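You operate a simulated robot arm through the tools that you are given. There is no shell and no other tool.

The job below is to be done with a simulated two-armed robot. You get a single attempt, and the scene is never put back.

JOB
Turn the yellow and blue action knobs till their gauges read 0, then play test key G three times.
Fine: zero the counter before playing, so that it shows 3; leave the other knobs and keys.

Only the result counts: the job must be done as asked and must still hold three seconds after the hand-in. Knocking over, shifting, dropping, spilling or breaking anything else fails it.

ROBOT AND FRAMES
Two 7-joint arms with two-finger parallel grippers on one trunk that stands fixed in place. Base frame: the origin is at the foot of the trunk, x ahead of it, y to its left, z up. Readings come in mm, degrees, newtons and seconds.
The left shoulder is at [30, 119, 1099], the right one opposite. With the tool pointing down near the work surface each hand reaches from about 260 to 680 mm from the base axis, measured 20 degrees to its own side. Payload 3.43 kg a hand.
The tool frame of a hand sits at the grasp point between the pads (the TCP): z along the fingers, y along the line on which they close. The tips reach 30 mm beyond it. The gripper opens to 94 mm. The fingers are 28 mm wide and 10 mm thick; the gripper's body (50 by 96 mm) begins 55 mm behind the TCP.
Orientation is told as [roll, pitch, yaw] about the base's x, y, z axes, in that order, counted from this pose: with the fingers straight down and closing along the base's y, the tool's x points along the base's -x, its y along +y and its z along -z.

CONTROLS
- The arms move only by the tool send_rows. It takes "left_deltas", "right_deltas" or both (then of equal length, played together; a hand with none holds still); each is a list of rows, each a list of 7 numbers: the turn, a rotation vector about the base's x, y, z in units of 5 degrees (1.0 is 5 degrees), then the shift along the base's x, y, z in units of 25 mm (1.0 is 25 mm), then the opening, from 0 (shut) to 1 (fully open). In form: [[rx, ry, rz, x, y, z, gripper], ...]. A call has 1 to 20 rows; each row shifts and turns the commanded pose from where the row before left it. A call with a number of a shift or a turn outside -1 to 1 is refused whole. Each row takes 0.2 s and may step no farther than 50 mm and 8.6 degrees from the row before; otherwise, or with a gripper value out of range, the whole call is refused. Where a pose cannot be reached the arm comes as near as it can. A force on the tool above 40 N (or 10 N above the force at the start of the call, whichever is more), or a blocked arm, ends the call early, and 0.2 s more pass. The fingers move at their own pace (about 72 mm/s each) and stop on an object; they squeeze with about 45 N. The grip force told is the motor's: it shows also when the fingers shut on nothing. Time passes only in rows, and 0.2 s behind the last, so rows that do not move let the fingers close. It gives the time, the measured TCP pose, the force on the tool (base axes), the opening and the grip force at its end, in the units of the frame above (readings bear some noise), with the torque about the TCP (base axes, N m) and any sound that the robot's microphone picked up.
- Cameras (640 x 400 px; columns grow to the right, rows downward): "scene" is now at [39.8, -40.6, 1811.8]; the picture's right is [-0.51, -0.86, 0.00], its down [-0.62, 0.37, -0.69] and it looks along [0.59, -0.36, -0.72] (base axes); focal length 317 px, centre (320, 200). "left" rides on the left gripper at [76, -14, -102] in its tool frame; the picture's right is [0.18, 0.98, 0.00], its down [-0.75, 0.14, -0.64] and it looks along [-0.63, 0.12, 0.77] (tool axes); focal length 243 px, centre (320, 200). "right" rides on the right gripper at [76, 14, -102] in its tool frame; the picture's right is [-0.18, 0.98, 0.00], its down [-0.75, -0.14, -0.64] and it looks along [-0.63, -0.12, 0.77] (tool axes); focal length 243 px, centre (320, 200). There is no depth. A picture from a camera that has moved, and an enlarged one, comes with that camera's place and axes in the base frame and with its lens.
- capture(camera): a new picture of that camera. The clock stands still meanwhile.
- slide_trunk(by): slides the trunk up (or, below 0, down) by that many mm; the arms and the scene camera ride with it, the base frame stays. It gives what a move gives, with no picture.
- aim_head(pan, tilt): turns the head with the scene camera to pan (to the left, within 143 degrees either way) and tilt (down, from -29 to 69), counted from straight ahead of the robot. It gives what a move gives.
- inspect(camera, box): a new picture of the part [left, top, right, bottom] of that camera's present view, enlarged. The clock stands still meanwhile.
- finish_job(): hands the job in; it is judged then, once.

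Nothing tells you positions but the pictures and the camera data. Unless the task says otherwise, let go and move clear before handing in.

The tools are called after ">>>" as a command line: name --argument value ..., lists and objects as JSON in quotes. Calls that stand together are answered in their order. send_rows: Moves the arms, as the interface text tells. Its arguments: {"type":"object","properties":{"left_deltas":{"type":"array"},"right_deltas":{"type":"array"}},"required":[]} The other tools are called the same way: slide_trunk (by) slides the trunk up or down; aim_head (pan, tilt) turns the head that bears the scene camera; capture (camera) takes a picture; inspect (camera, box) takes an enlarged picture of a part of a camera's view; finish_job () hands the job in.

At the start:

```text
time: 0.0
left_tool_pos: [362.5, -24.8, 1487.1]
left_ee_rot: [-0.1, 0.1, 0.0]
left_force: [-0.3, -0.1, 1.2]
left_ft_torque: [-0.02, -0.02, -0.03]
left_gripper_width: 93.9
left_grasp_force: 0.1
right_tool_pos: [273.8, -331.4, 1487.8]
right_ee_rot: [0.0, 0.0, 0.0]
right_force: [-0.7, -0.5, 0.7]
right_ft_torque: [0.03, 0.03, 0.0]
right_gripper_width: 94.2
right_grasp_force: 0.0
trunk travel left (down, up): [-365.0, 45.0]
head pan, tilt: [-31.0, 46.2]
```

scene: 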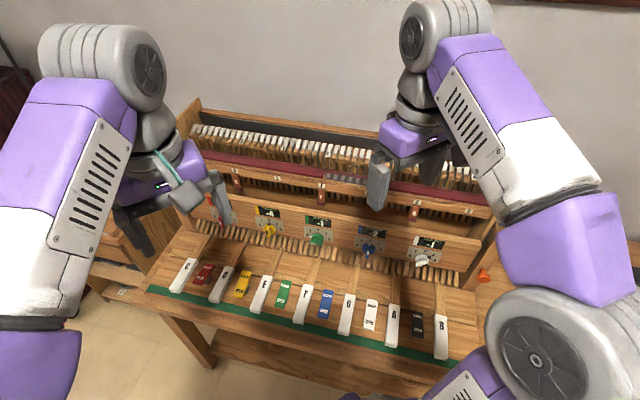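
right: 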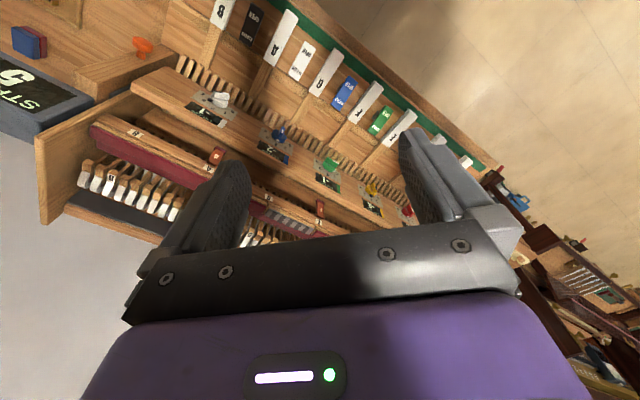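
left: 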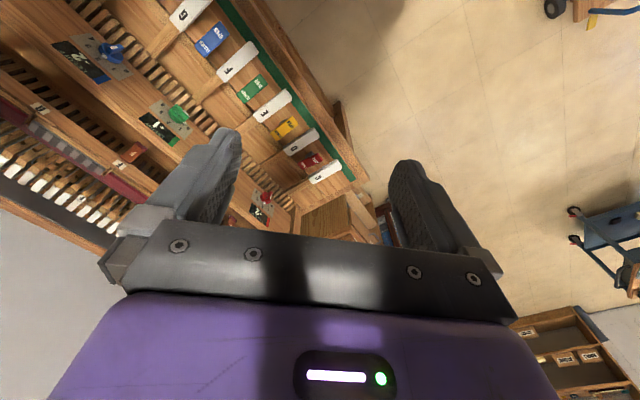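

I see a piano-action bench with lettered keys, five coloured knobs with small gauges, and a display at the side that seems to be the strike counter. I'll take enlarged pictures before moving anything.

>>> inspect --camera "scene" --box '[180, 180, 340, 280]'

>>> inspect --camera "scene" --box '[340, 200, 500, 300]'

>>> inspect --camera "right" --box '[0, 0, 240, 150]'

>>> inspect --camera "scene" --box '[140, 240, 300, 340]'

>>> inspect --camera "scene" --box '[300, 270, 460, 370]'

```text
4.00 times, centred on (260, 230) of scene
camera zoom: at [39.8, -40.6, 1811.8], right [-0.51, -0.86, 0.0], down [-0.62, 0.37, -0.69], along [0.59, -0.36, -0.72], focal length 1267 px, centre (560, 80)
```

zoom: 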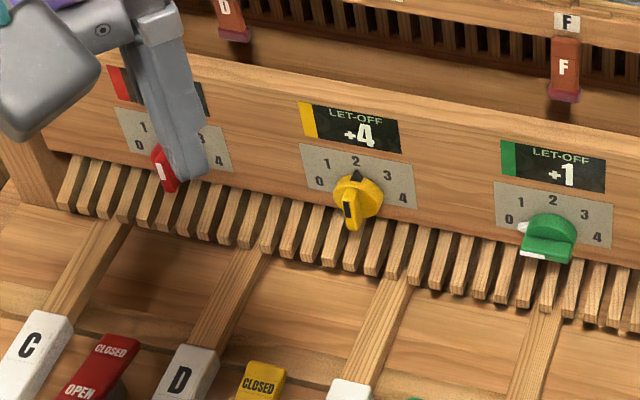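

```text
4.00 times, centred on (420, 250) of scene
camera zoom: at [39.8, -40.6, 1811.8], right [-0.51, -0.86, 0.0], down [-0.62, 0.37, -0.69], along [0.59, -0.36, -0.72], focal length 1267 px, centre (-80, 0)
```

zoom: 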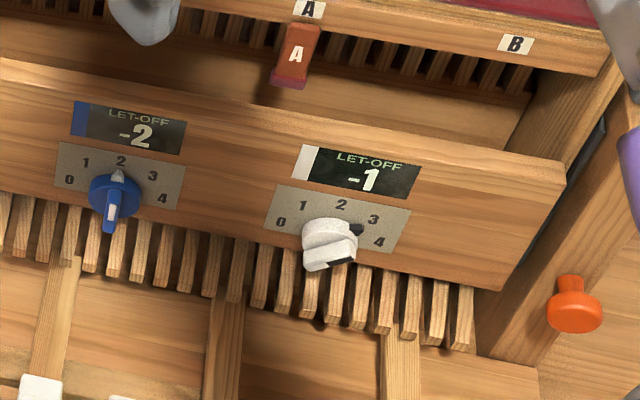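

```text
2.67 times, centred on (120, 75) of right
camera zoom: at [199.4, -316.7, 1589.0], right [0.18, 0.98, 0.0], down [0.75, -0.14, 0.64], along [0.63, -0.12, -0.77], focal length 647 px, centre (853, 533)
```

zoom: 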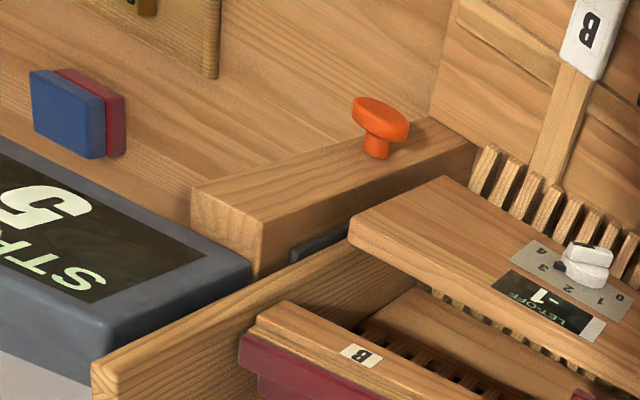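

```text
4.00 times, centred on (220, 290) of scene
camera zoom: at [39.8, -40.6, 1811.8], right [-0.51, -0.86, 0.0], down [-0.62, 0.37, -0.69], along [0.59, -0.36, -0.72], focal length 1267 px, centre (720, -160)
```

zoom: 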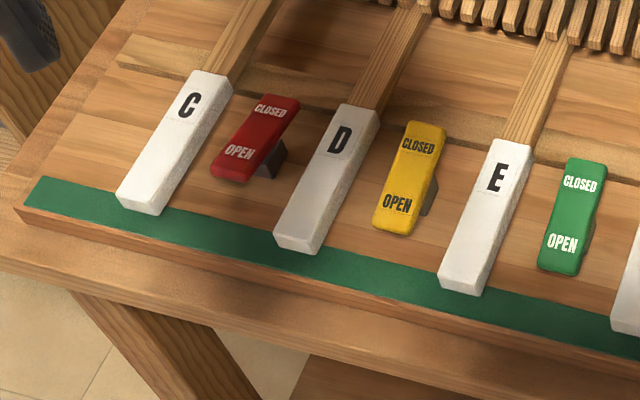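

```text
4.00 times, centred on (380, 320) of scene
camera zoom: at [39.8, -40.6, 1811.8], right [-0.51, -0.86, 0.0], down [-0.62, 0.37, -0.69], along [0.59, -0.36, -0.72], focal length 1267 px, centre (80, -280)
```

zoom: 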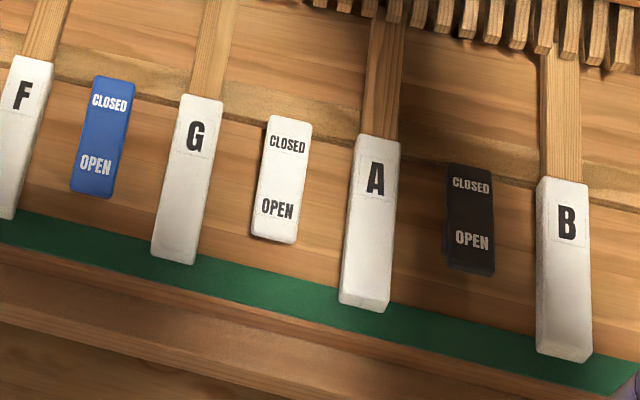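

The bench has coloured OPEN/CLOSED rockers between the keys, which I'll leave alone. Gauges read yellow +4, green +1, blue -2, white -1. The counter box sits to the right with an orange mushroom button near it, so I'll aim the head there.

>>> aim_head --pan -55 --tilt 40

>>> capture --camera "scene"

```text
time: 0.9
left_tool_pos: [361.8, -24.8, 1488.2]
left_ee_rot: [-0.1, 0.1, 0.1]
left_force: [-0.2, -0.2, 0.6]
left_ft_torque: [0.02, 0.01, -0.02]
left_gripper_width: 94.0
left_grasp_force: 0.1
right_tool_pos: [273.0, -330.7, 1487.4]
right_ee_rot: [0.0, 0.0, 0.0]
right_force: [-1.0, 0.6, -0.2]
right_ft_torque: [0.03, 0.01, -0.02]
right_gripper_width: 93.9
right_grasp_force: 0.0
trunk travel left (down, up): [-365.0, 45.0]
head pan, tilt: [-55.0, 40.0]
```

```text
taken
camera scene: at [19.8, -68.9, 1820.7], right [-0.82, -0.57, 0.0], down [-0.37, 0.53, -0.77], along [0.44, -0.63, -0.64], focal length 317 px, centre (320, 200)
```

scene: 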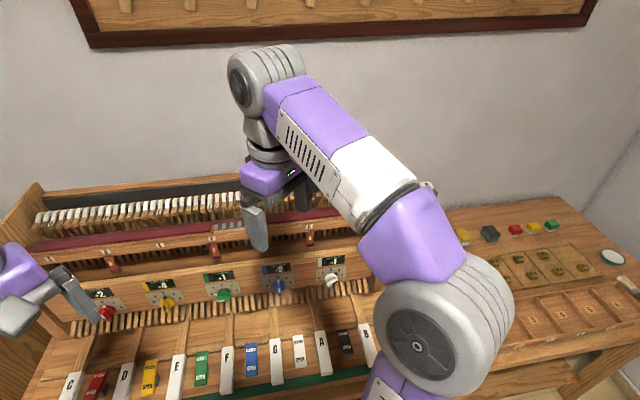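

Triangulating gives key G near (352, -334, 940), with the bench turned about 45°. The knobs lie roughly from (707, -247) to (344, -600) at z≈960. The right arm blocks the counter, so I'll swing the right hand sideways, high up, and look with its camera.

>>> send_rows --right_deltas '[[0, 0, 0, -0.5, -1, 0, 1], [0, 0, 0, -0.5, -1, 0, 1], [0, 0, 0, -0.5, -1, 0, 1], [0, 0, 0, -0.5, -1, 0, 1], [0, 0, 0, 0, -1, 0, 1], [0, 0, 0, 0, -1, 0, 1]]'

>>> capture --camera "right"

>>> capture --camera "scene"

```text
time: 2.3
left_tool_pos: [362.9, -25.3, 1487.4]
left_ee_rot: [0.0, 0.2, 0.0]
left_force: [0.2, 0.2, -0.2]
left_ft_torque: [-0.01, -0.01, 0.01]
left_gripper_width: 94.0
left_grasp_force: 0.1
right_tool_pos: [222.4, -482.4, 1487.1]
right_ee_rot: [0.1, 0.0, 0.1]
right_force: [0.3, -0.1, 0.0]
right_ft_torque: [0.03, 0.01, 0.0]
right_gripper_width: 93.9
right_grasp_force: 0.1
trunk travel left (down, up): [-365.0, 45.0]
head pan, tilt: [-55.0, 40.0]
```

```text
taken
camera right: at [148.6, -468.3, 1588.8], right [0.18, 0.98, 0.0], down [0.75, -0.14, 0.64], along [0.63, -0.12, -0.77], focal length 243 px, centre (320, 200)
```

right: 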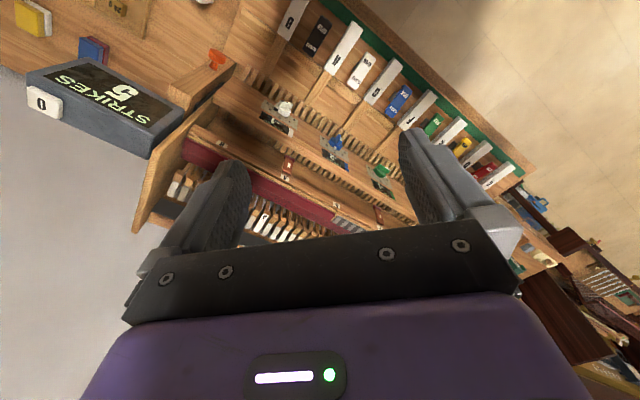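

```text
taken
camera scene: at [19.8, -70.0, 1820.7], right [-0.82, -0.57, 0.0], down [-0.37, 0.53, -0.77], along [0.44, -0.63, -0.64], focal length 317 px, centre (320, 200)
```

scene: 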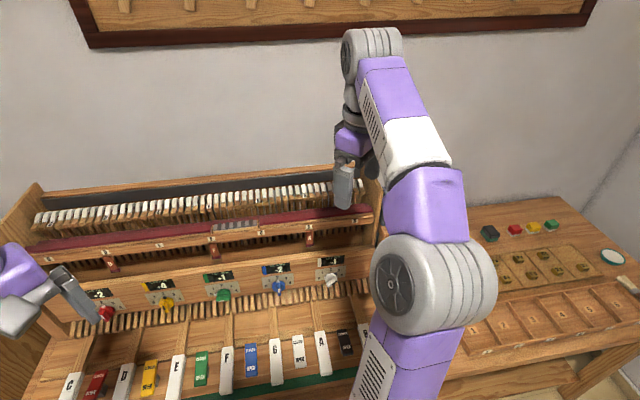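

>>> inspect --camera "right" --box '[0, 0, 240, 150]'

>>> inspect --camera "scene" --box '[200, 240, 360, 340]'

>>> inspect --camera "scene" --box '[60, 240, 220, 340]'

>>> inspect --camera "right" --box '[230, 60, 430, 185]'

```text
2.67 times, centred on (120, 75) of right
camera zoom: at [148.6, -468.3, 1588.8], right [0.18, 0.98, 0.0], down [0.75, -0.14, 0.64], along [0.63, -0.12, -0.77], focal length 647 px, centre (853, 533)
```

zoom: 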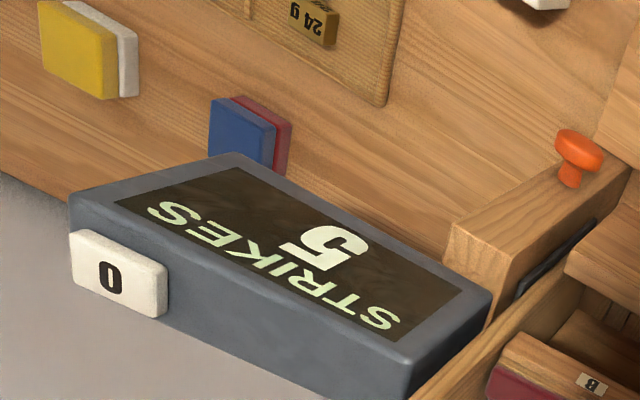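

```text
4.00 times, centred on (280, 290) of scene
camera zoom: at [19.8, -70.0, 1820.7], right [-0.82, -0.57, 0.0], down [-0.37, 0.53, -0.77], along [0.44, -0.63, -0.64], focal length 1267 px, centre (480, -160)
```

zoom: 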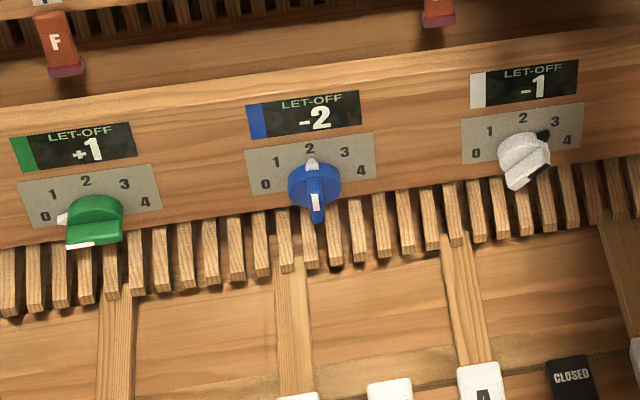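

```text
4.00 times, centred on (140, 290) of scene
camera zoom: at [19.8, -70.0, 1820.7], right [-0.82, -0.57, 0.0], down [-0.37, 0.53, -0.77], along [0.44, -0.63, -0.64], focal length 1267 px, centre (1040, -160)
```

zoom: 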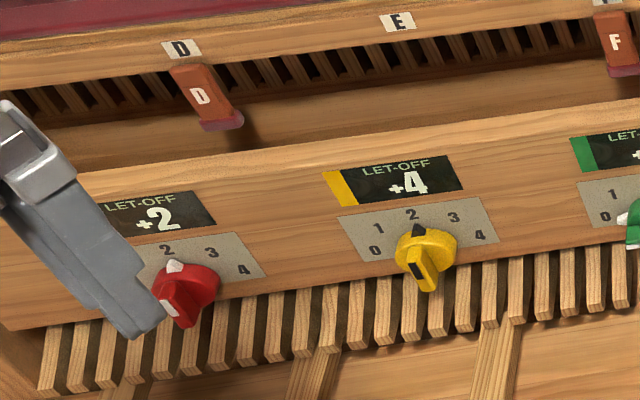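

```text
3.20 times, centred on (330, 122) of right
camera zoom: at [148.6, -468.3, 1588.8], right [0.18, 0.98, 0.0], down [0.75, -0.14, 0.64], along [0.63, -0.12, -0.77], focal length 776 px, centre (288, 448)
```

zoom: 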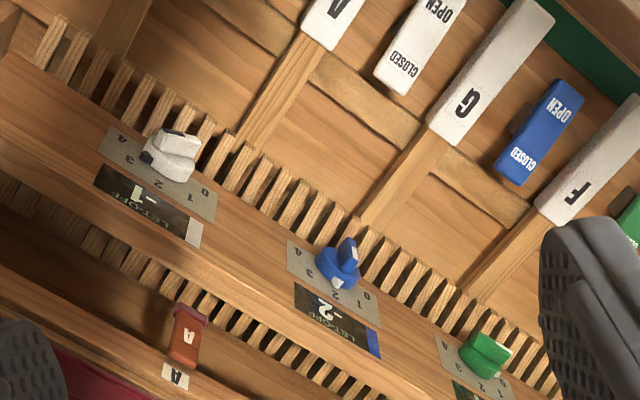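

The counter reads STRIKES 5 and has a white "0" cap on it, which I take as the reset. The orange mushroom is separate and I'll leave it. I'll yaw the right hand -45° so it lines up with the bench and look again for better triangulation.

>>> send_rows --right_deltas '[[0, 0, -1, 0, -0.5, 0, 1], [0, 0, -1, 0, -0.5, 0, 1], [0, 0, -1, 0, -0.5, 0, 1], [0, 0, -1, 0, -0.5, 0, 1], [0, 0, -1, 0, 0, 0, 1], [0, 0, -1, 0, 0, 0, 1], [0, 0, -1, 0, 0, 0, 1], [0, 0, -1, 0, 0, 0, 1], [0, 0, -1, 0, 0, 0, 1]]'

>>> capture --camera "right"

>>> capture --camera "scene"

```text
time: 4.3
left_tool_pos: [362.3, -25.4, 1487.4]
left_ee_rot: [0.0, 0.1, 0.0]
left_force: [-0.5, -0.1, -0.1]
left_ft_torque: [0.02, -0.01, -0.03]
left_gripper_width: 93.9
left_grasp_force: 0.0
right_tool_pos: [223.0, -530.5, 1486.6]
right_ee_rot: [0.1, 0.0, -45.1]
right_force: [1.0, -0.4, -0.6]
right_ft_torque: [0.0, 0.0, 0.01]
right_gripper_width: 93.7
right_grasp_force: 0.2
trunk travel left (down, up): [-365.0, 45.0]
head pan, tilt: [-55.0, 40.0]
```

```text
taken
camera right: at [182.0, -467.5, 1589.0], right [0.83, 0.56, 0.0], down [0.43, -0.63, 0.64], along [0.36, -0.53, -0.77], focal length 243 px, centre (320, 200)
```

right: 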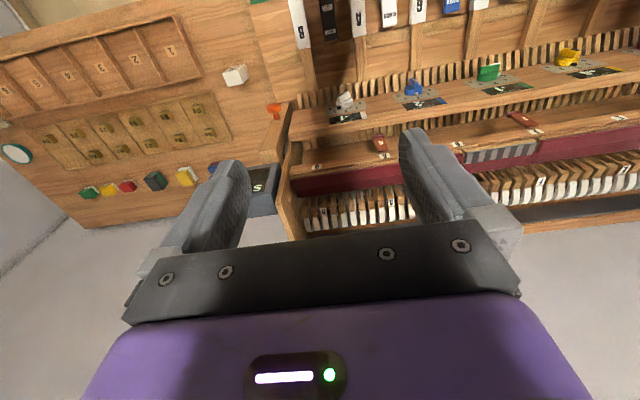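

```text
taken
camera scene: at [19.8, -69.2, 1820.7], right [-0.82, -0.57, 0.0], down [-0.37, 0.53, -0.77], along [0.44, -0.63, -0.64], focal length 317 px, centre (320, 200)
```

scene: 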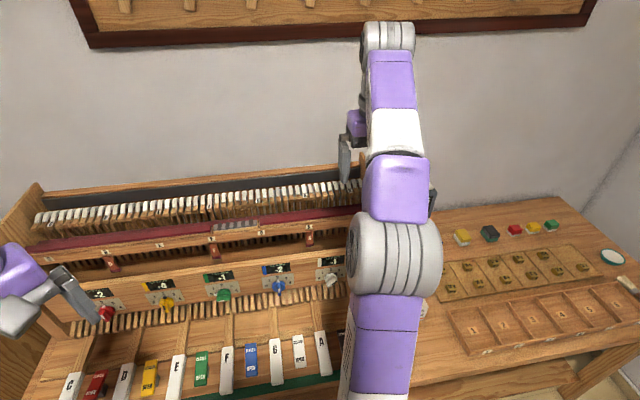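

>>> inspect --camera "right" --box '[160, 50, 320, 250]'

>>> inspect --camera "right" --box '[320, 40, 640, 240]'

>>> inspect --camera "scene" --box '[400, 180, 640, 330]'

```text
2.00 times, centred on (240, 150) of right
camera zoom: at [182.0, -467.5, 1589.0], right [0.83, 0.56, 0.0], down [0.43, -0.63, 0.64], along [0.36, -0.53, -0.77], focal length 485 px, centre (480, 300)
```

zoom: 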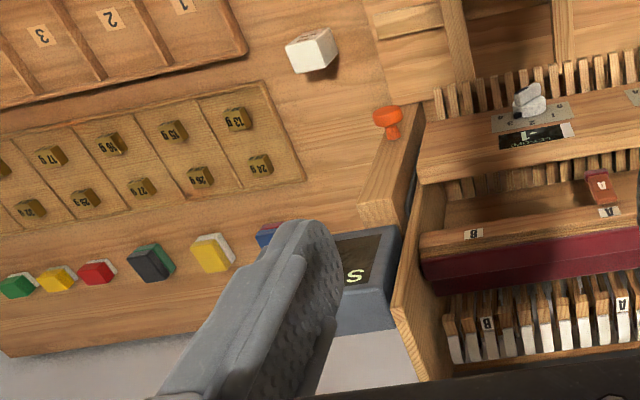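

```text
2.00 times, centred on (480, 140) of right
camera zoom: at [182.0, -467.5, 1589.0], right [0.83, 0.56, 0.0], down [0.43, -0.63, 0.64], along [0.36, -0.53, -0.77], focal length 485 px, centre (0, 320)
```

zoom: 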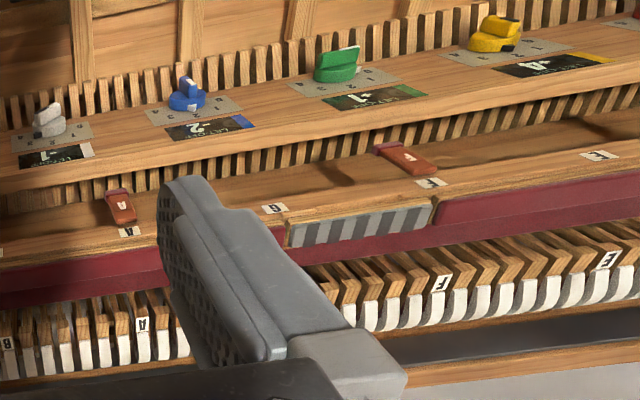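

```text
2.67 times, centred on (520, 255) of scene
camera zoom: at [19.8, -69.2, 1820.7], right [-0.82, -0.57, 0.0], down [-0.37, 0.53, -0.77], along [0.44, -0.63, -0.64], focal length 844 px, centre (-213, 53)
```

zoom: 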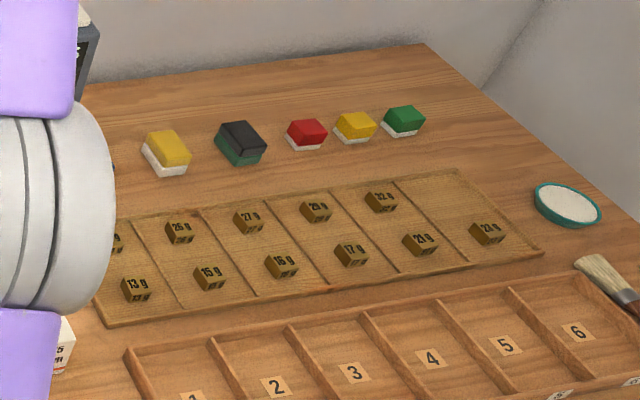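

>>> send_rows --right_deltas '[[0, 0, 0, -0.8, -0.8, 0, 0], [0, 0, 0, -0.8, -0.8, 0, 0], [0, 0, 0, -0.8, -0.8, 0, 0], [0, 0, 0, -0.8, -0.8, 0, 0], [0, 0, 0, -0.8, -0.8, 0, 0], [0, 0, 0, 0, 0, 0, 0]]'

>>> capture --camera "right"

>>> capture --camera "scene"

```text
time: 5.7
left_tool_pos: [363.7, -24.4, 1485.9]
left_ee_rot: [-0.1, 0.1, 0.1]
left_force: [0.1, -0.4, 1.0]
left_ft_torque: [-0.04, -0.02, 0.03]
left_gripper_width: 94.0
left_grasp_force: 0.1
right_tool_pos: [118.2, -609.4, 1463.9]
right_ee_rot: [-0.1, -0.1, -44.9]
right_force: [-0.1, 0.6, 0.1]
right_ft_torque: [-0.03, -0.02, 0.01]
right_gripper_width: 0.0
right_grasp_force: 32.9
right hand out of reach, approached as far as the arm can: row 2, 3, 4, 5
trunk travel left (down, up): [-365.0, 45.0]
head pan, tilt: [-55.0, 40.0]
```

```text
taken
camera right: at [76.6, -546.7, 1565.5], right [0.82, 0.57, 0.0], down [0.43, -0.63, 0.64], along [0.36, -0.53, -0.77], focal length 243 px, centre (320, 200)
```

right: 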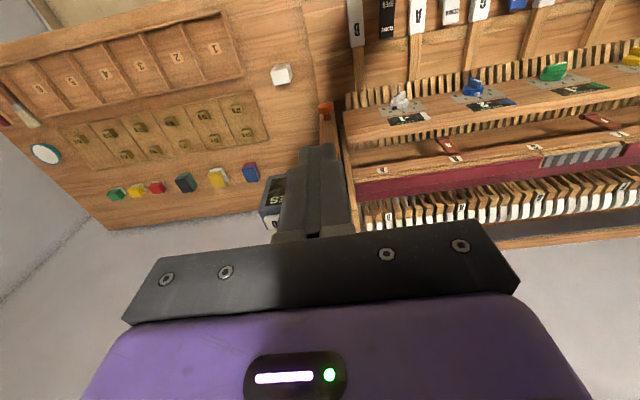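

```text
taken
camera scene: at [20.3, -68.4, 1820.7], right [-0.82, -0.57, 0.0], down [-0.37, 0.53, -0.77], along [0.44, -0.63, -0.64], focal length 317 px, centre (320, 200)
```

scene: 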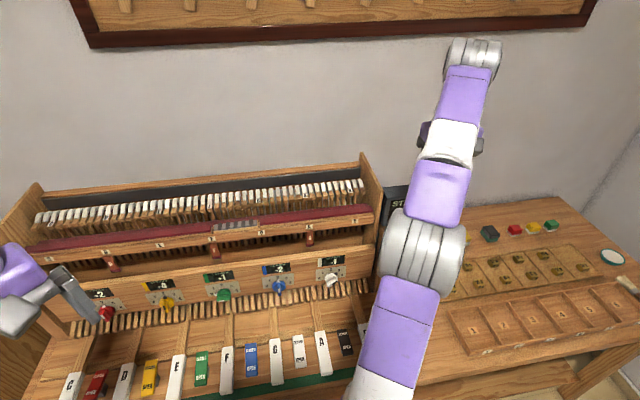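

>>> inspect --camera "scene" --box '[340, 160, 500, 260]'

>>> inspect --camera "right" --box '[210, 50, 370, 250]'

```text
4.00 times, centred on (420, 210) of scene
camera zoom: at [20.3, -68.4, 1820.7], right [-0.82, -0.57, 0.0], down [-0.37, 0.53, -0.77], along [0.44, -0.63, -0.64], focal length 1267 px, centre (-80, 160)
```

zoom: 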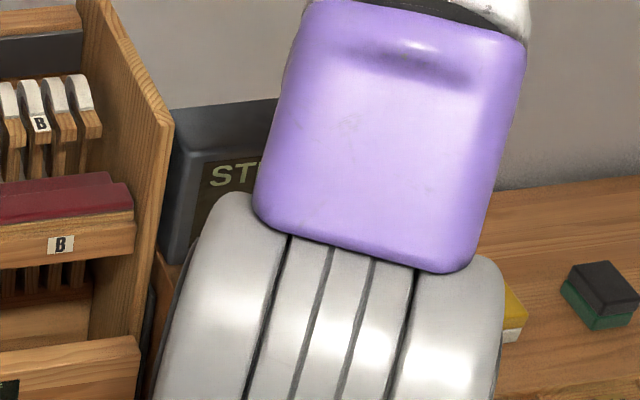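

```text
2.00 times, centred on (290, 150) of right
camera zoom: at [76.6, -546.7, 1565.5], right [0.82, 0.57, 0.0], down [0.43, -0.63, 0.64], along [0.36, -0.53, -0.77], focal length 485 px, centre (380, 300)
```

zoom: 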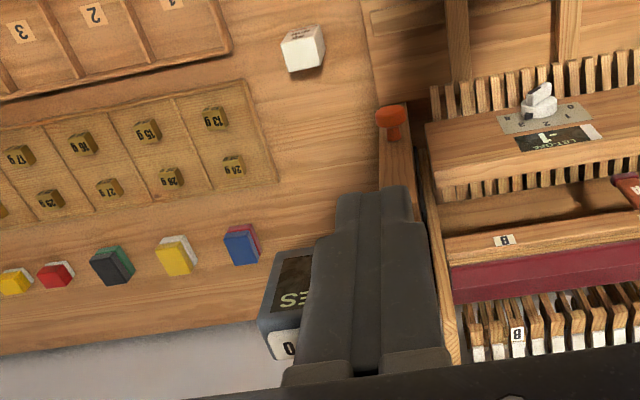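

The "0" button works out to about (193, -880, 1230), on top of the counter at its right end. The blue knob is about (467, -485, 966) on a vertical board, with a bar handle standing roughly upright. I'll bring the right hand to a stand-off before the blue knob, tilted 45°, and aim the head at the knobs.

>>> send_rows --right_deltas '[[-0.374, -0.374, 0, 0.638, 0.475, -0.974, 0.6], [-0.374, -0.374, 0, 0.638, 0.475, -0.974, 0.6], [-0.374, -0.374, 0, 0.638, 0.475, -0.974, 0.6], [-0.374, -0.374, 0, 0.638, 0.475, -0.974, 0.6], [-0.374, -0.374, 0, 0.638, 0.475, -0.974, 0.6], [-0.374, -0.374, 0, 0.638, 0.475, -0.974, 0.6], [-0.374, -0.374, 0, 0.638, 0.475, -0.974, 0.6], [-0.374, -0.374, 0, 0.638, 0.475, -0.974, 0.6], [-0.374, -0.374, 0, 0.638, 0.475, -0.974, 0.6], [-0.374, -0.374, 0, 0.638, 0.475, -0.974, 0.6], [-0.374, -0.374, 0, 0.638, 0.475, -0.974, 0.6], [-0.374, -0.374, 0, 0.638, 0.475, -0.974, 0.6]]'

>>> aim_head --pan -40 --tilt 46

>>> capture --camera "scene"

>>> capture --camera "right"

>>> capture --camera "left"

```text
time: 8.3
left_tool_pos: [363.1, -24.8, 1486.6]
left_ee_rot: [0.0, 0.1, 0.0]
left_force: [1.3, 0.6, 0.0]
left_ft_torque: [-0.03, 0.0, -0.02]
left_gripper_width: 94.0
left_grasp_force: 0.0
right_tool_pos: [311.9, -468.4, 1170.9]
right_ee_rot: [0.1, -31.7, -45.0]
right_force: [-0.2, -0.3, -0.3]
right_ft_torque: [0.03, -0.01, -0.02]
right_gripper_width: 56.5
right_grasp_force: 0.0
trunk travel left (down, up): [-365.0, 45.0]
head pan, tilt: [-55.0, 40.0]
```

```text
time: 9.1
left_tool_pos: [362.5, -25.0, 1487.7]
left_ee_rot: [-0.1, 0.2, 0.0]
left_force: [0.5, 0.2, 0.2]
left_ft_torque: [-0.02, 0.02, 0.04]
left_gripper_width: 93.8
left_grasp_force: 0.0
right_tool_pos: [310.7, -468.2, 1171.0]
right_ee_rot: [0.1, -31.6, -44.9]
right_force: [-0.1, 0.1, 0.3]
right_ft_torque: [-0.01, -0.03, 0.01]
right_gripper_width: 56.4
right_grasp_force: 0.0
trunk travel left (down, up): [-365.0, 45.0]
head pan, tilt: [-40.0, 46.0]
```

```text
taken
camera scene: at [32.3, -51.0, 1812.1], right [-0.64, -0.77, 0.0], down [-0.55, 0.46, -0.69], along [0.53, -0.45, -0.72], focal length 317 px, centre (320, 200)
```

scene: 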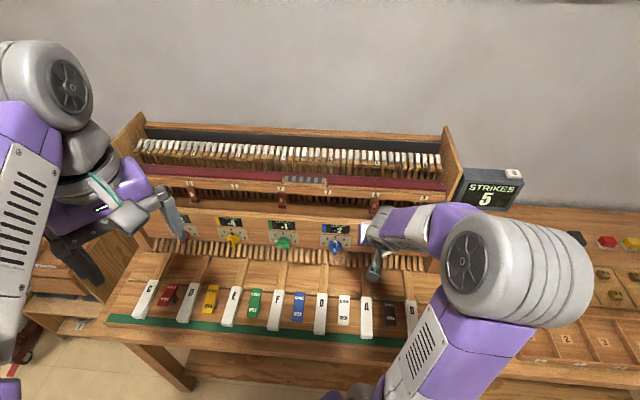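

```text
taken
camera right: at [238.5, -374.2, 1218.3], right [0.81, 0.58, 0.1], down [0.11, -0.31, 0.94], along [0.58, -0.75, -0.32], focal length 243 px, centre (320, 200)
```

right: 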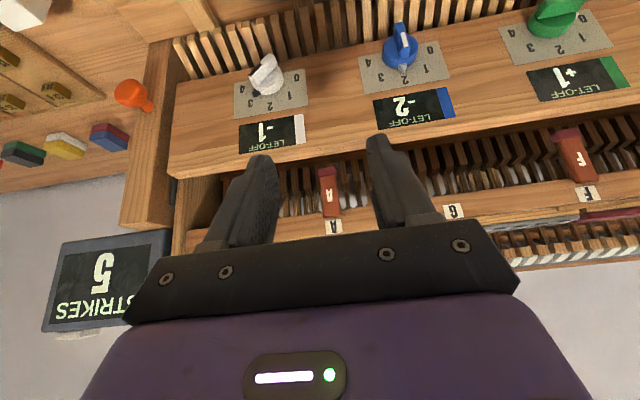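

```text
taken
camera left: at [287.1, -39.3, 1590.0], right [-0.18, 0.98, 0.0], down [0.75, 0.14, 0.64], along [0.63, 0.12, -0.77], focal length 243 px, centre (320, 200)
```

left: 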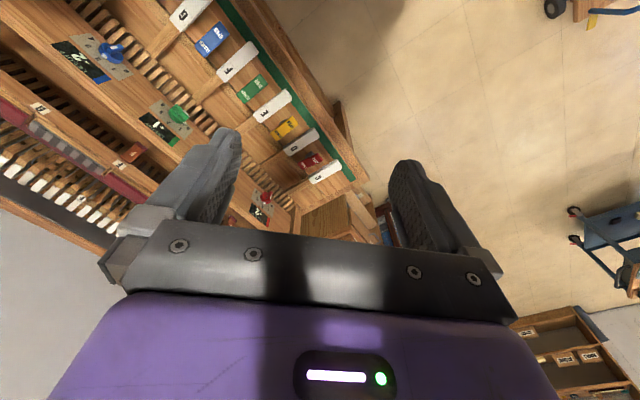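

>>> inspect --camera "scene" --box '[440, 150, 540, 213]'

>>> inspect --camera "right" --box '[340, 0, 500, 100]'

>>> inspect --camera "scene" --box '[200, 210, 360, 310]'

```text
6.35 times, centred on (490, 182) of scene
camera zoom: at [32.3, -51.0, 1812.1], right [-0.64, -0.77, 0.0], down [-0.55, 0.46, -0.69], along [0.53, -0.45, -0.72], focal length 2010 px, centre (-759, 318)
```

zoom: 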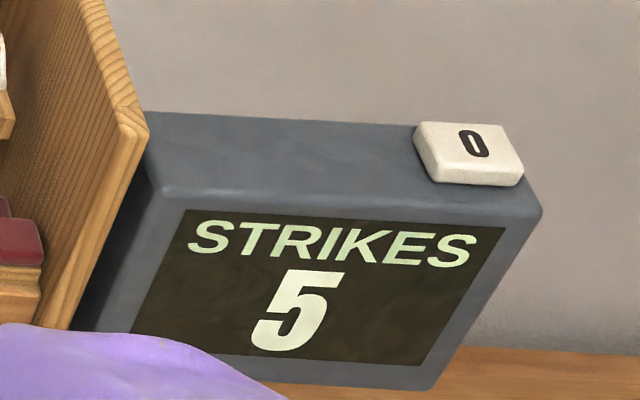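

```text
4.00 times, centred on (420, 50) of right
camera zoom: at [238.5, -374.2, 1218.3], right [0.81, 0.58, 0.1], down [0.11, -0.31, 0.94], along [0.58, -0.75, -0.32], focal length 970 px, centre (-80, 800)
```

zoom: 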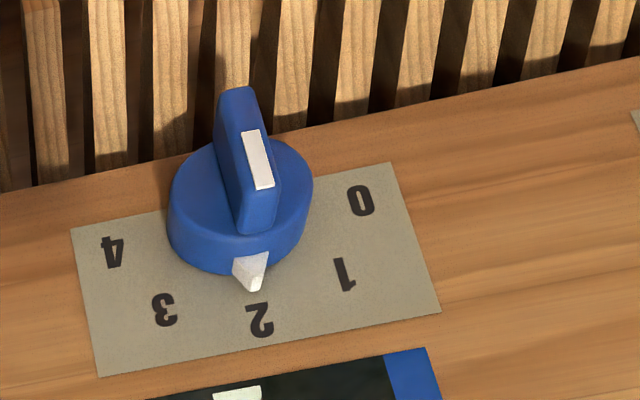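

```text
4.00 times, centred on (280, 260) of scene
camera zoom: at [32.3, -51.0, 1812.1], right [-0.64, -0.77, 0.0], down [-0.55, 0.46, -0.69], along [0.53, -0.45, -0.72], focal length 1267 px, centre (480, -40)
```

zoom: 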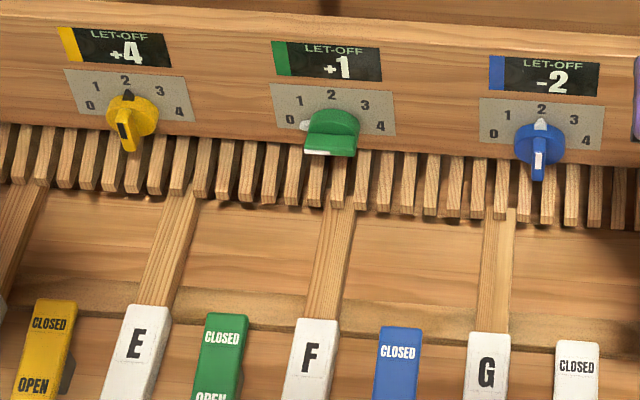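

The close view puts the blue knob axis at bench coordinate ≈12 mm and z≈965, with 45° per dial division and the bar's front face about 28 mm off the board. I'll finish the 45° tilt and move to 70 mm short of the grip.

>>> send_rows --right_deltas '[[-0.3125, -0.3125, 0, 0.605, 0.329, -0.967, 0.5], [-0.3125, -0.3125, 0, 0.605, 0.329, -0.967, 0.5], [-0.3125, -0.3125, 0, 0.605, 0.329, -0.967, 0.5], [-0.3125, -0.3125, 0, 0.605, 0.329, -0.967, 0.5], [-0.3125, -0.3125, 0, 0.605, 0.329, -0.967, 0.5], [-0.3125, -0.3125, 0, 0.605, 0.329, -0.967, 0.5], [0, 0, 0, 0, 0, 0, 0.5]]'

>>> capture --camera "right"

>>> capture --camera "scene"

```text
time: 10.7
left_tool_pos: [362.5, -24.6, 1486.5]
left_ee_rot: [-0.1, 0.0, 0.0]
left_force: [0.0, 0.6, 0.1]
left_ft_torque: [-0.02, 0.0, -0.02]
left_gripper_width: 93.9
left_grasp_force: 0.0
right_tool_pos: [402.8, -417.7, 1027.3]
right_ee_rot: [0.1, -45.1, -45.1]
right_force: [-0.4, -0.2, -0.1]
right_ft_torque: [-0.03, -0.01, -0.07]
right_gripper_width: 46.9
right_grasp_force: 0.0
trunk travel left (down, up): [-365.0, 45.0]
head pan, tilt: [-40.0, 46.0]
```

```text
taken
camera right: at [323.8, -318.6, 1045.0], right [0.79, 0.6, 0.13], down [-0.05, -0.16, 0.99], along [0.62, -0.78, -0.1], focal length 243 px, centre (320, 200)
```

right: 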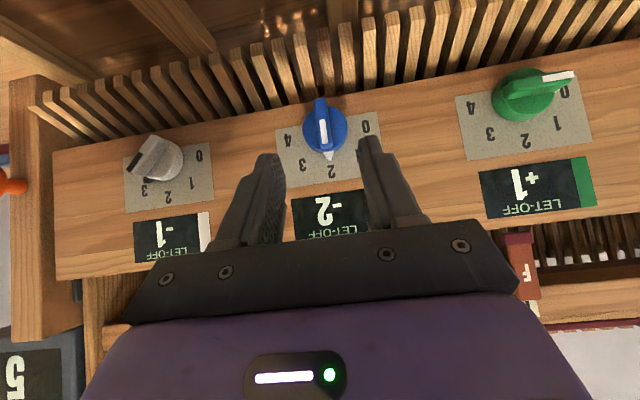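

```text
taken
camera scene: at [31.7, -50.5, 1812.1], right [-0.64, -0.77, 0.0], down [-0.55, 0.46, -0.7], along [0.53, -0.45, -0.72], focal length 317 px, centre (320, 200)
```

scene: 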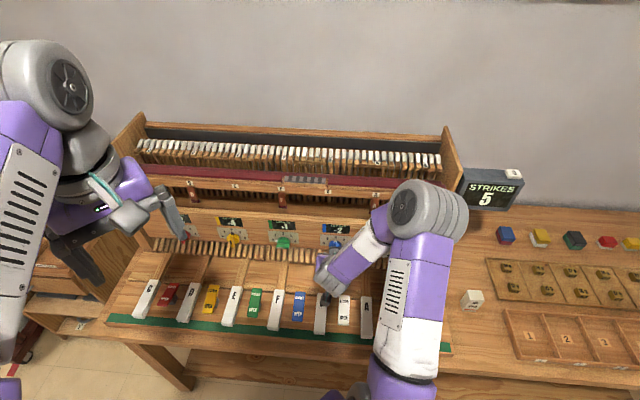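

>>> inspect --camera "right" --box '[240, 80, 400, 180]'

>>> inspect --camera "scene" --box '[290, 210, 370, 260]'

```text
4.00 times, centred on (320, 130) of right
camera zoom: at [323.8, -318.6, 1045.0], right [0.79, 0.6, 0.13], down [-0.05, -0.16, 0.99], along [0.62, -0.78, -0.1], focal length 970 px, centre (320, 480)
```

zoom: 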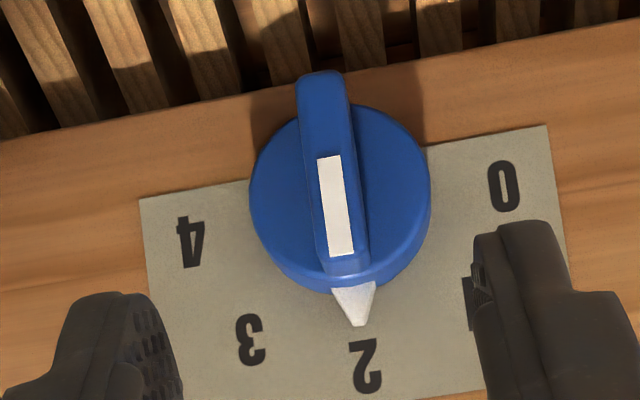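

```text
8.00 times, centred on (330, 235) of scene
camera zoom: at [31.7, -50.5, 1812.1], right [-0.64, -0.77, 0.0], down [-0.55, 0.46, -0.7], along [0.53, -0.45, -0.72], focal length 2533 px, centre (240, -80)
```

zoom: 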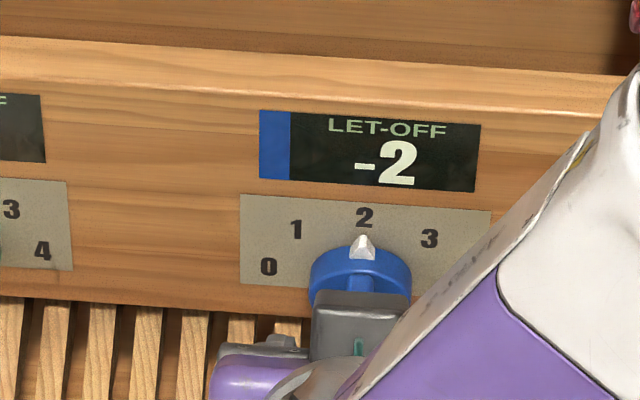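

The bar is vertical and my hand is within about 2 mm of it laterally. I'll advance along the tool axis to just short of full depth and check.

>>> send_rows --right_deltas '[[0, 0, 0, 0.41, -0.378, -0.6, 0.5], [0, 0, 0, 0.41, -0.378, -0.6, 0.5], [0, 0, 0, 0.41, -0.379, -0.6, 0.5], [0, 0, 0, 0, 0, 0, 0.5]]'

>>> capture --camera "right"

>>> inspect --camera "right" --box '[240, 80, 400, 180]'

>>> inspect --camera "scene" --box '[290, 210, 370, 260]'

```text
time: 11.7
left_tool_pos: [361.6, -23.7, 1486.4]
left_ee_rot: [0.0, -0.1, 0.0]
left_force: [0.1, 0.5, 0.7]
left_ft_torque: [0.01, -0.04, -0.03]
left_gripper_width: 94.1
left_grasp_force: 0.0
right_tool_pos: [432.1, -445.9, 981.7]
right_ee_rot: [0.0, -45.1, -45.0]
right_force: [-0.6, -0.4, 1.0]
right_ft_torque: [0.0, 0.04, -0.03]
right_gripper_width: 46.9
right_grasp_force: 0.1
trunk travel left (down, up): [-365.0, 45.0]
head pan, tilt: [-40.0, 46.0]
```

```text
taken
camera right: at [354.2, -347.8, 999.9], right [0.79, 0.6, 0.13], down [-0.04, -0.16, 0.99], along [0.62, -0.78, -0.1], focal length 243 px, centre (320, 200)
```

right: 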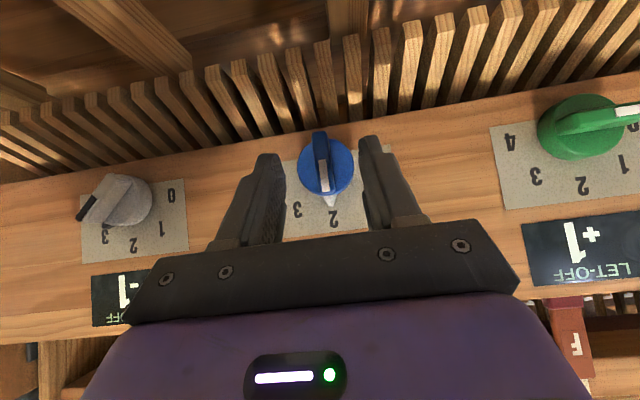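

```text
4.00 times, centred on (320, 130) of right
camera zoom: at [354.2, -347.8, 999.9], right [0.79, 0.6, 0.13], down [-0.04, -0.16, 0.99], along [0.62, -0.78, -0.1], focal length 970 px, centre (320, 480)
```

zoom: 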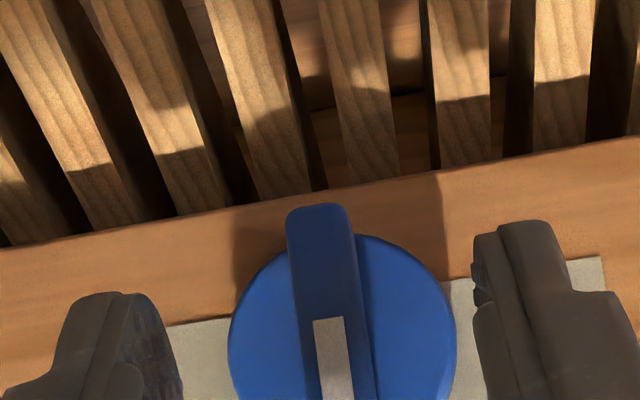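

```text
8.00 times, centred on (330, 235) of scene
camera zoom: at [32.1, -50.5, 1812.1], right [-0.64, -0.77, 0.0], down [-0.55, 0.46, -0.69], along [0.53, -0.45, -0.72], focal length 2533 px, centre (240, -80)
```

zoom: 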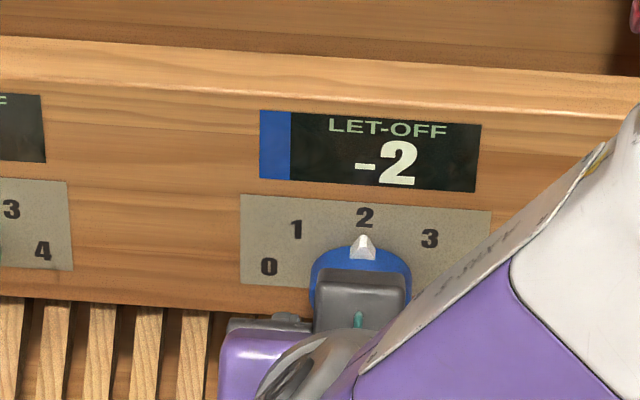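

>>> send_rows --right_deltas '[[0, 0, 0, 0.177, -0.135, -0.18, 0.5], [0, 0, 0, 0.177, -0.135, -0.18, 0.5], [0, 0, 0, 0, 0, 0, 0.5]]'

>>> capture --camera "right"

>>> inspect --camera "right" --box '[240, 100, 400, 200]'

>>> inspect --camera "scene" --box '[290, 210, 370, 260]'

```text
time: 12.4
left_tool_pos: [362.2, -24.3, 1486.7]
left_ee_rot: [0.0, 0.0, 0.0]
left_force: [0.2, -0.4, 0.6]
left_ft_torque: [-0.02, 0.02, 0.02]
left_gripper_width: 94.2
left_grasp_force: 0.0
right_tool_pos: [441.4, -454.6, 973.8]
right_ee_rot: [0.1, -45.0, -44.9]
right_force: [-0.6, -0.5, -0.4]
right_ft_torque: [0.0, 0.01, -0.02]
right_gripper_width: 47.1
right_grasp_force: 0.0
trunk travel left (down, up): [-365.0, 45.0]
head pan, tilt: [-40.0, 46.0]
```

```text
taken
camera right: at [363.0, -354.8, 990.8], right [0.79, 0.6, 0.13], down [-0.04, -0.16, 0.99], along [0.62, -0.78, -0.1], focal length 243 px, centre (320, 200)
```

right: 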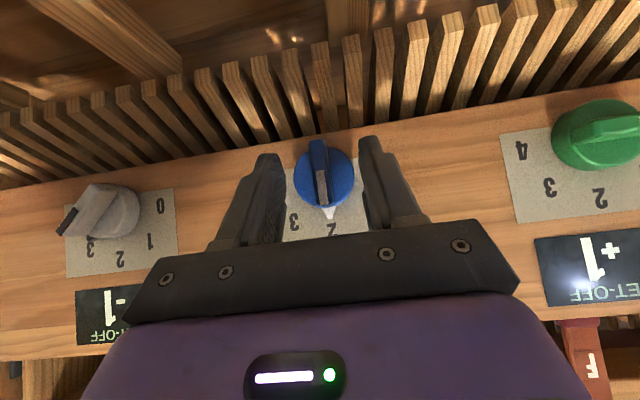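

```text
4.00 times, centred on (320, 150) of right
camera zoom: at [363.0, -354.8, 990.8], right [0.79, 0.6, 0.13], down [-0.04, -0.16, 0.99], along [0.62, -0.78, -0.1], focal length 970 px, centre (320, 400)
```

zoom: 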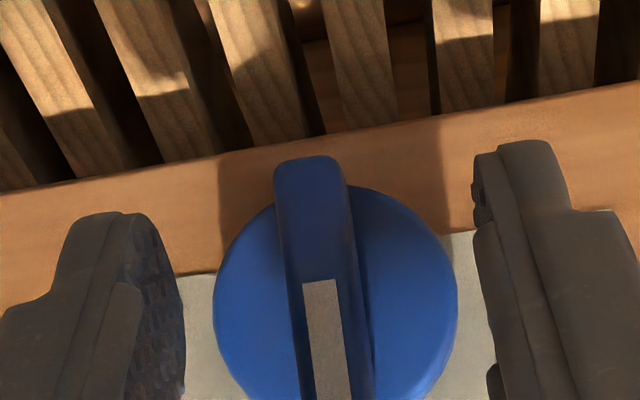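

```text
8.00 times, centred on (330, 235) of scene
camera zoom: at [32.6, -51.0, 1812.1], right [-0.64, -0.77, 0.0], down [-0.55, 0.46, -0.69], along [0.53, -0.45, -0.72], focal length 2533 px, centre (240, -80)
```

zoom: 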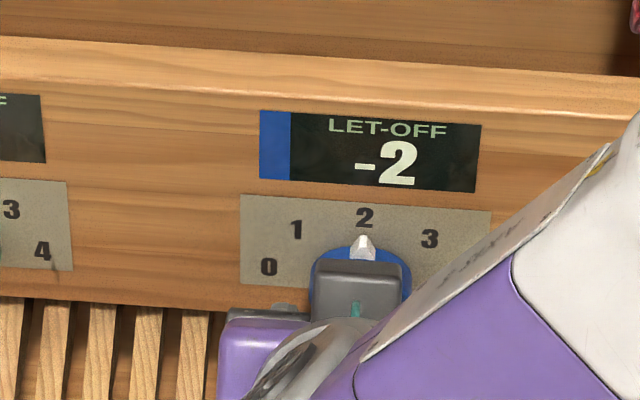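

I'm centred on the bar with no contact force. Now I'll close on it.

>>> send_rows --right_deltas '[[0, 0, 0, 0, 0, 0, 0.0], [0, 0, 0, 0, 0, 0, 0.0], [0, 0, 0, 0, 0, 0, 0.0]]'

>>> inspect --camera "right" --box '[240, 100, 400, 200]'

>>> inspect --camera "scene" --box '[290, 210, 370, 260]'

```text
time: 13.2
left_tool_pos: [362.2, -24.4, 1486.2]
left_ee_rot: [0.0, 0.1, 0.0]
left_force: [0.0, 0.4, 0.1]
left_ft_torque: [0.01, -0.01, 0.0]
left_gripper_width: 94.0
left_grasp_force: 0.0
right_tool_pos: [439.8, -454.7, 972.4]
right_ee_rot: [0.0, -45.0, -45.1]
right_force: [-1.7, -1.9, 0.4]
right_ft_torque: [0.08, 0.1, -0.04]
right_gripper_width: 10.6
right_grasp_force: 44.3
trunk travel left (down, up): [-365.0, 45.0]
head pan, tilt: [-40.0, 46.0]
```

```text
4.00 times, centred on (320, 150) of right
camera zoom: at [362.6, -355.2, 990.8], right [0.79, 0.6, 0.13], down [-0.04, -0.16, 0.99], along [0.61, -0.78, -0.1], focal length 970 px, centre (320, 400)
```

zoom: 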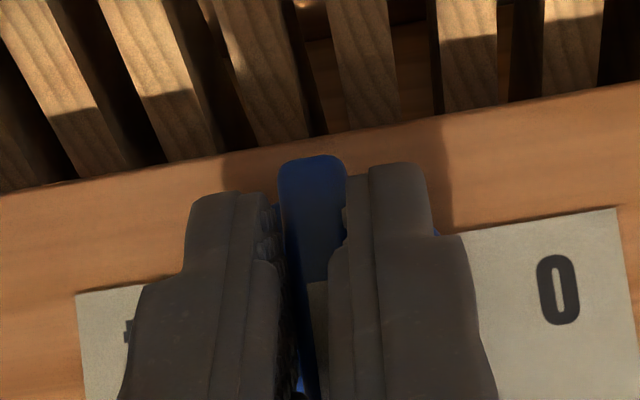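

```text
8.00 times, centred on (330, 235) of scene
camera zoom: at [32.3, -51.3, 1812.0], right [-0.64, -0.77, 0.0], down [-0.55, 0.46, -0.69], along [0.53, -0.45, -0.72], focal length 2533 px, centre (240, -80)
```

zoom: 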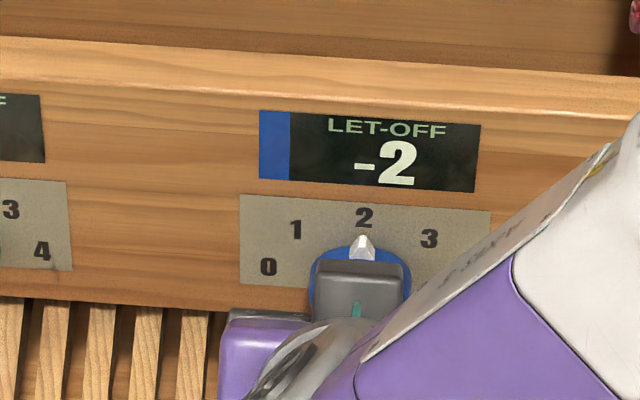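

Gripped with the bar at 10.6 mm and little side force. I'll try a small 15° clockwise turn and watch the gauge.

>>> send_rows --right_deltas '[[0.707, -0.707, 0, -0.026, -0.026, -0.002, 0], [0.707, -0.707, 0, -0.026, -0.026, -0.005, 0], [0.707, -0.707, 0, -0.025, -0.025, -0.008, 0], [0, 0, 0, 0, 0, 0, 0]]'

>>> inspect --camera "right" --box '[240, 100, 400, 200]'

>>> inspect --camera "scene" --box '[200, 190, 360, 290]'

>>> capture --camera "scene"

```text
time: 14.2
left_tool_pos: [362.6, -24.6, 1487.2]
left_ee_rot: [0.0, 0.1, 0.1]
left_force: [-0.2, -0.5, -0.3]
left_ft_torque: [0.0, 0.0, 0.04]
left_gripper_width: 94.0
left_grasp_force: 0.1
right_tool_pos: [437.3, -456.6, 971.7]
right_ee_rot: [20.8, -43.0, -59.6]
right_force: [-3.1, -4.9, -0.4]
right_ft_torque: [0.04, 0.13, -0.09]
right_gripper_width: 10.8
right_grasp_force: 44.8
trunk travel left (down, up): [-365.0, 45.0]
head pan, tilt: [-40.0, 46.0]
```

```text
4.00 times, centred on (320, 150) of right
camera zoom: at [356.7, -361.2, 993.4], right [0.74, 0.55, 0.38], down [-0.22, -0.33, 0.92], along [0.63, -0.76, -0.12], focal length 970 px, centre (320, 400)
```

zoom: 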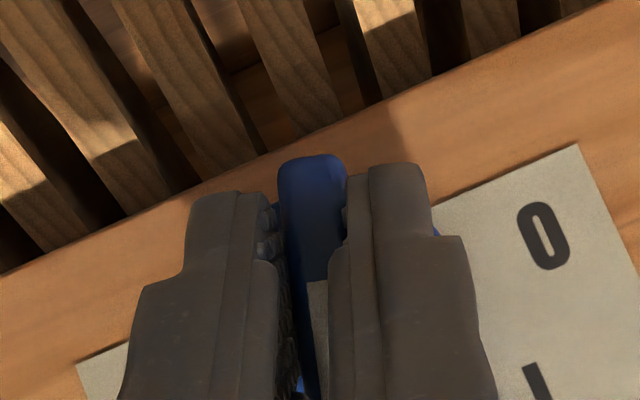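

```text
4.00 times, centred on (280, 240) of scene
camera zoom: at [32.2, -51.7, 1812.0], right [-0.64, -0.77, 0.0], down [-0.55, 0.46, -0.69], along [0.53, -0.45, -0.72], focal length 1267 px, centre (480, 40)
```

zoom: 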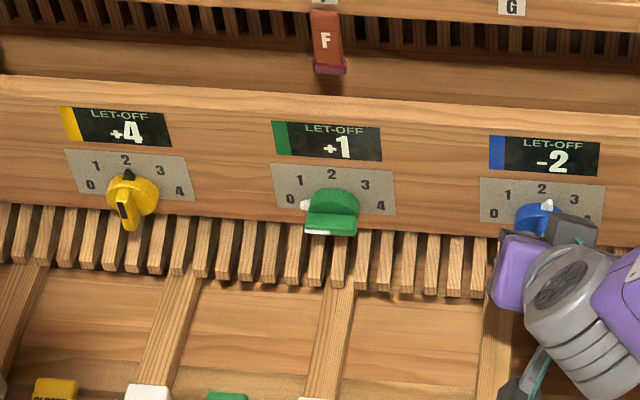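

```text
taken
camera scene: at [32.2, -51.7, 1812.0], right [-0.64, -0.77, 0.0], down [-0.55, 0.46, -0.69], along [0.53, -0.45, -0.72], focal length 317 px, centre (320, 200)
```

scene: 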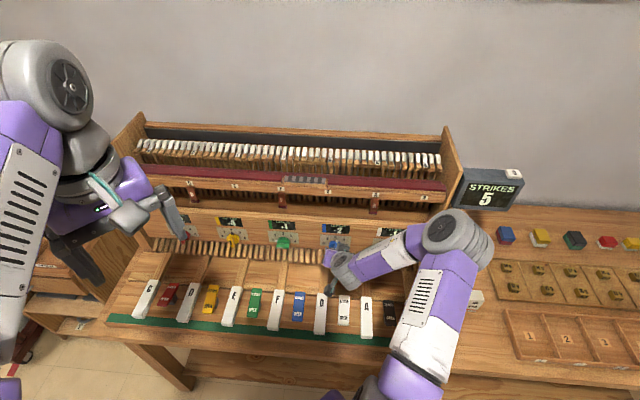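

>>> send_rows --right_deltas '[[0.707, -0.707, 0, -0.025, -0.025, -0.011, 0], [0.707, -0.707, 0, -0.024, -0.024, -0.014, 0], [0.707, -0.707, 0, -0.023, -0.023, -0.017, 0], [0, 0, 0, 0, 0, 0, 0]]'

>>> inspect --camera "scene" --box '[200, 190, 360, 290]'

>>> capture --camera "right"

```text
time: 15.2
left_tool_pos: [362.0, -25.1, 1487.2]
left_ee_rot: [0.0, 0.0, 0.0]
left_force: [-0.5, 0.1, -0.1]
left_ft_torque: [0.0, 0.0, -0.02]
left_gripper_width: 94.0
left_grasp_force: 0.1
right_tool_pos: [435.2, -459.8, 972.1]
right_ee_rot: [39.3, -37.8, -71.8]
right_force: [-5.8, -7.7, 3.6]
right_ft_torque: [-0.34, -0.2, -0.38]
right_gripper_width: 10.6
right_grasp_force: 44.4
trunk travel left (down, up): [-365.0, 45.0]
head pan, tilt: [-40.0, 46.0]
```

```text
4.00 times, centred on (280, 240) of scene
camera zoom: at [31.2, -52.0, 1812.1], right [-0.64, -0.77, 0.0], down [-0.55, 0.46, -0.69], along [0.53, -0.45, -0.72], focal length 1267 px, centre (480, 40)
```

zoom: 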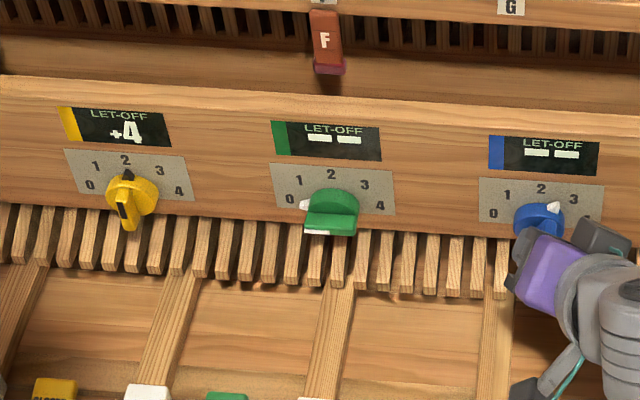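

```text
taken
camera right: at [350.4, -367.9, 994.2], right [0.65, 0.46, 0.6], down [-0.38, -0.49, 0.78], along [0.66, -0.74, -0.14], focal length 243 px, centre (320, 200)
```

right: 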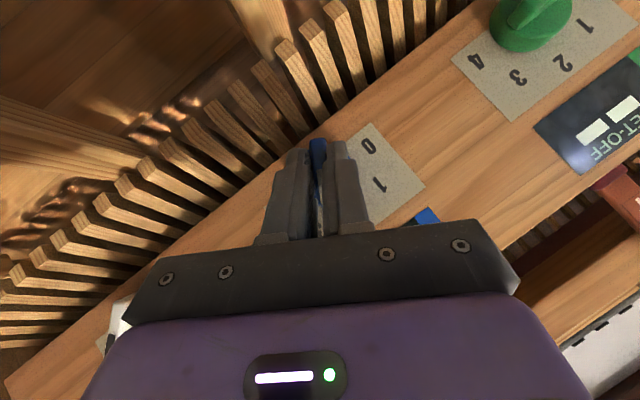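

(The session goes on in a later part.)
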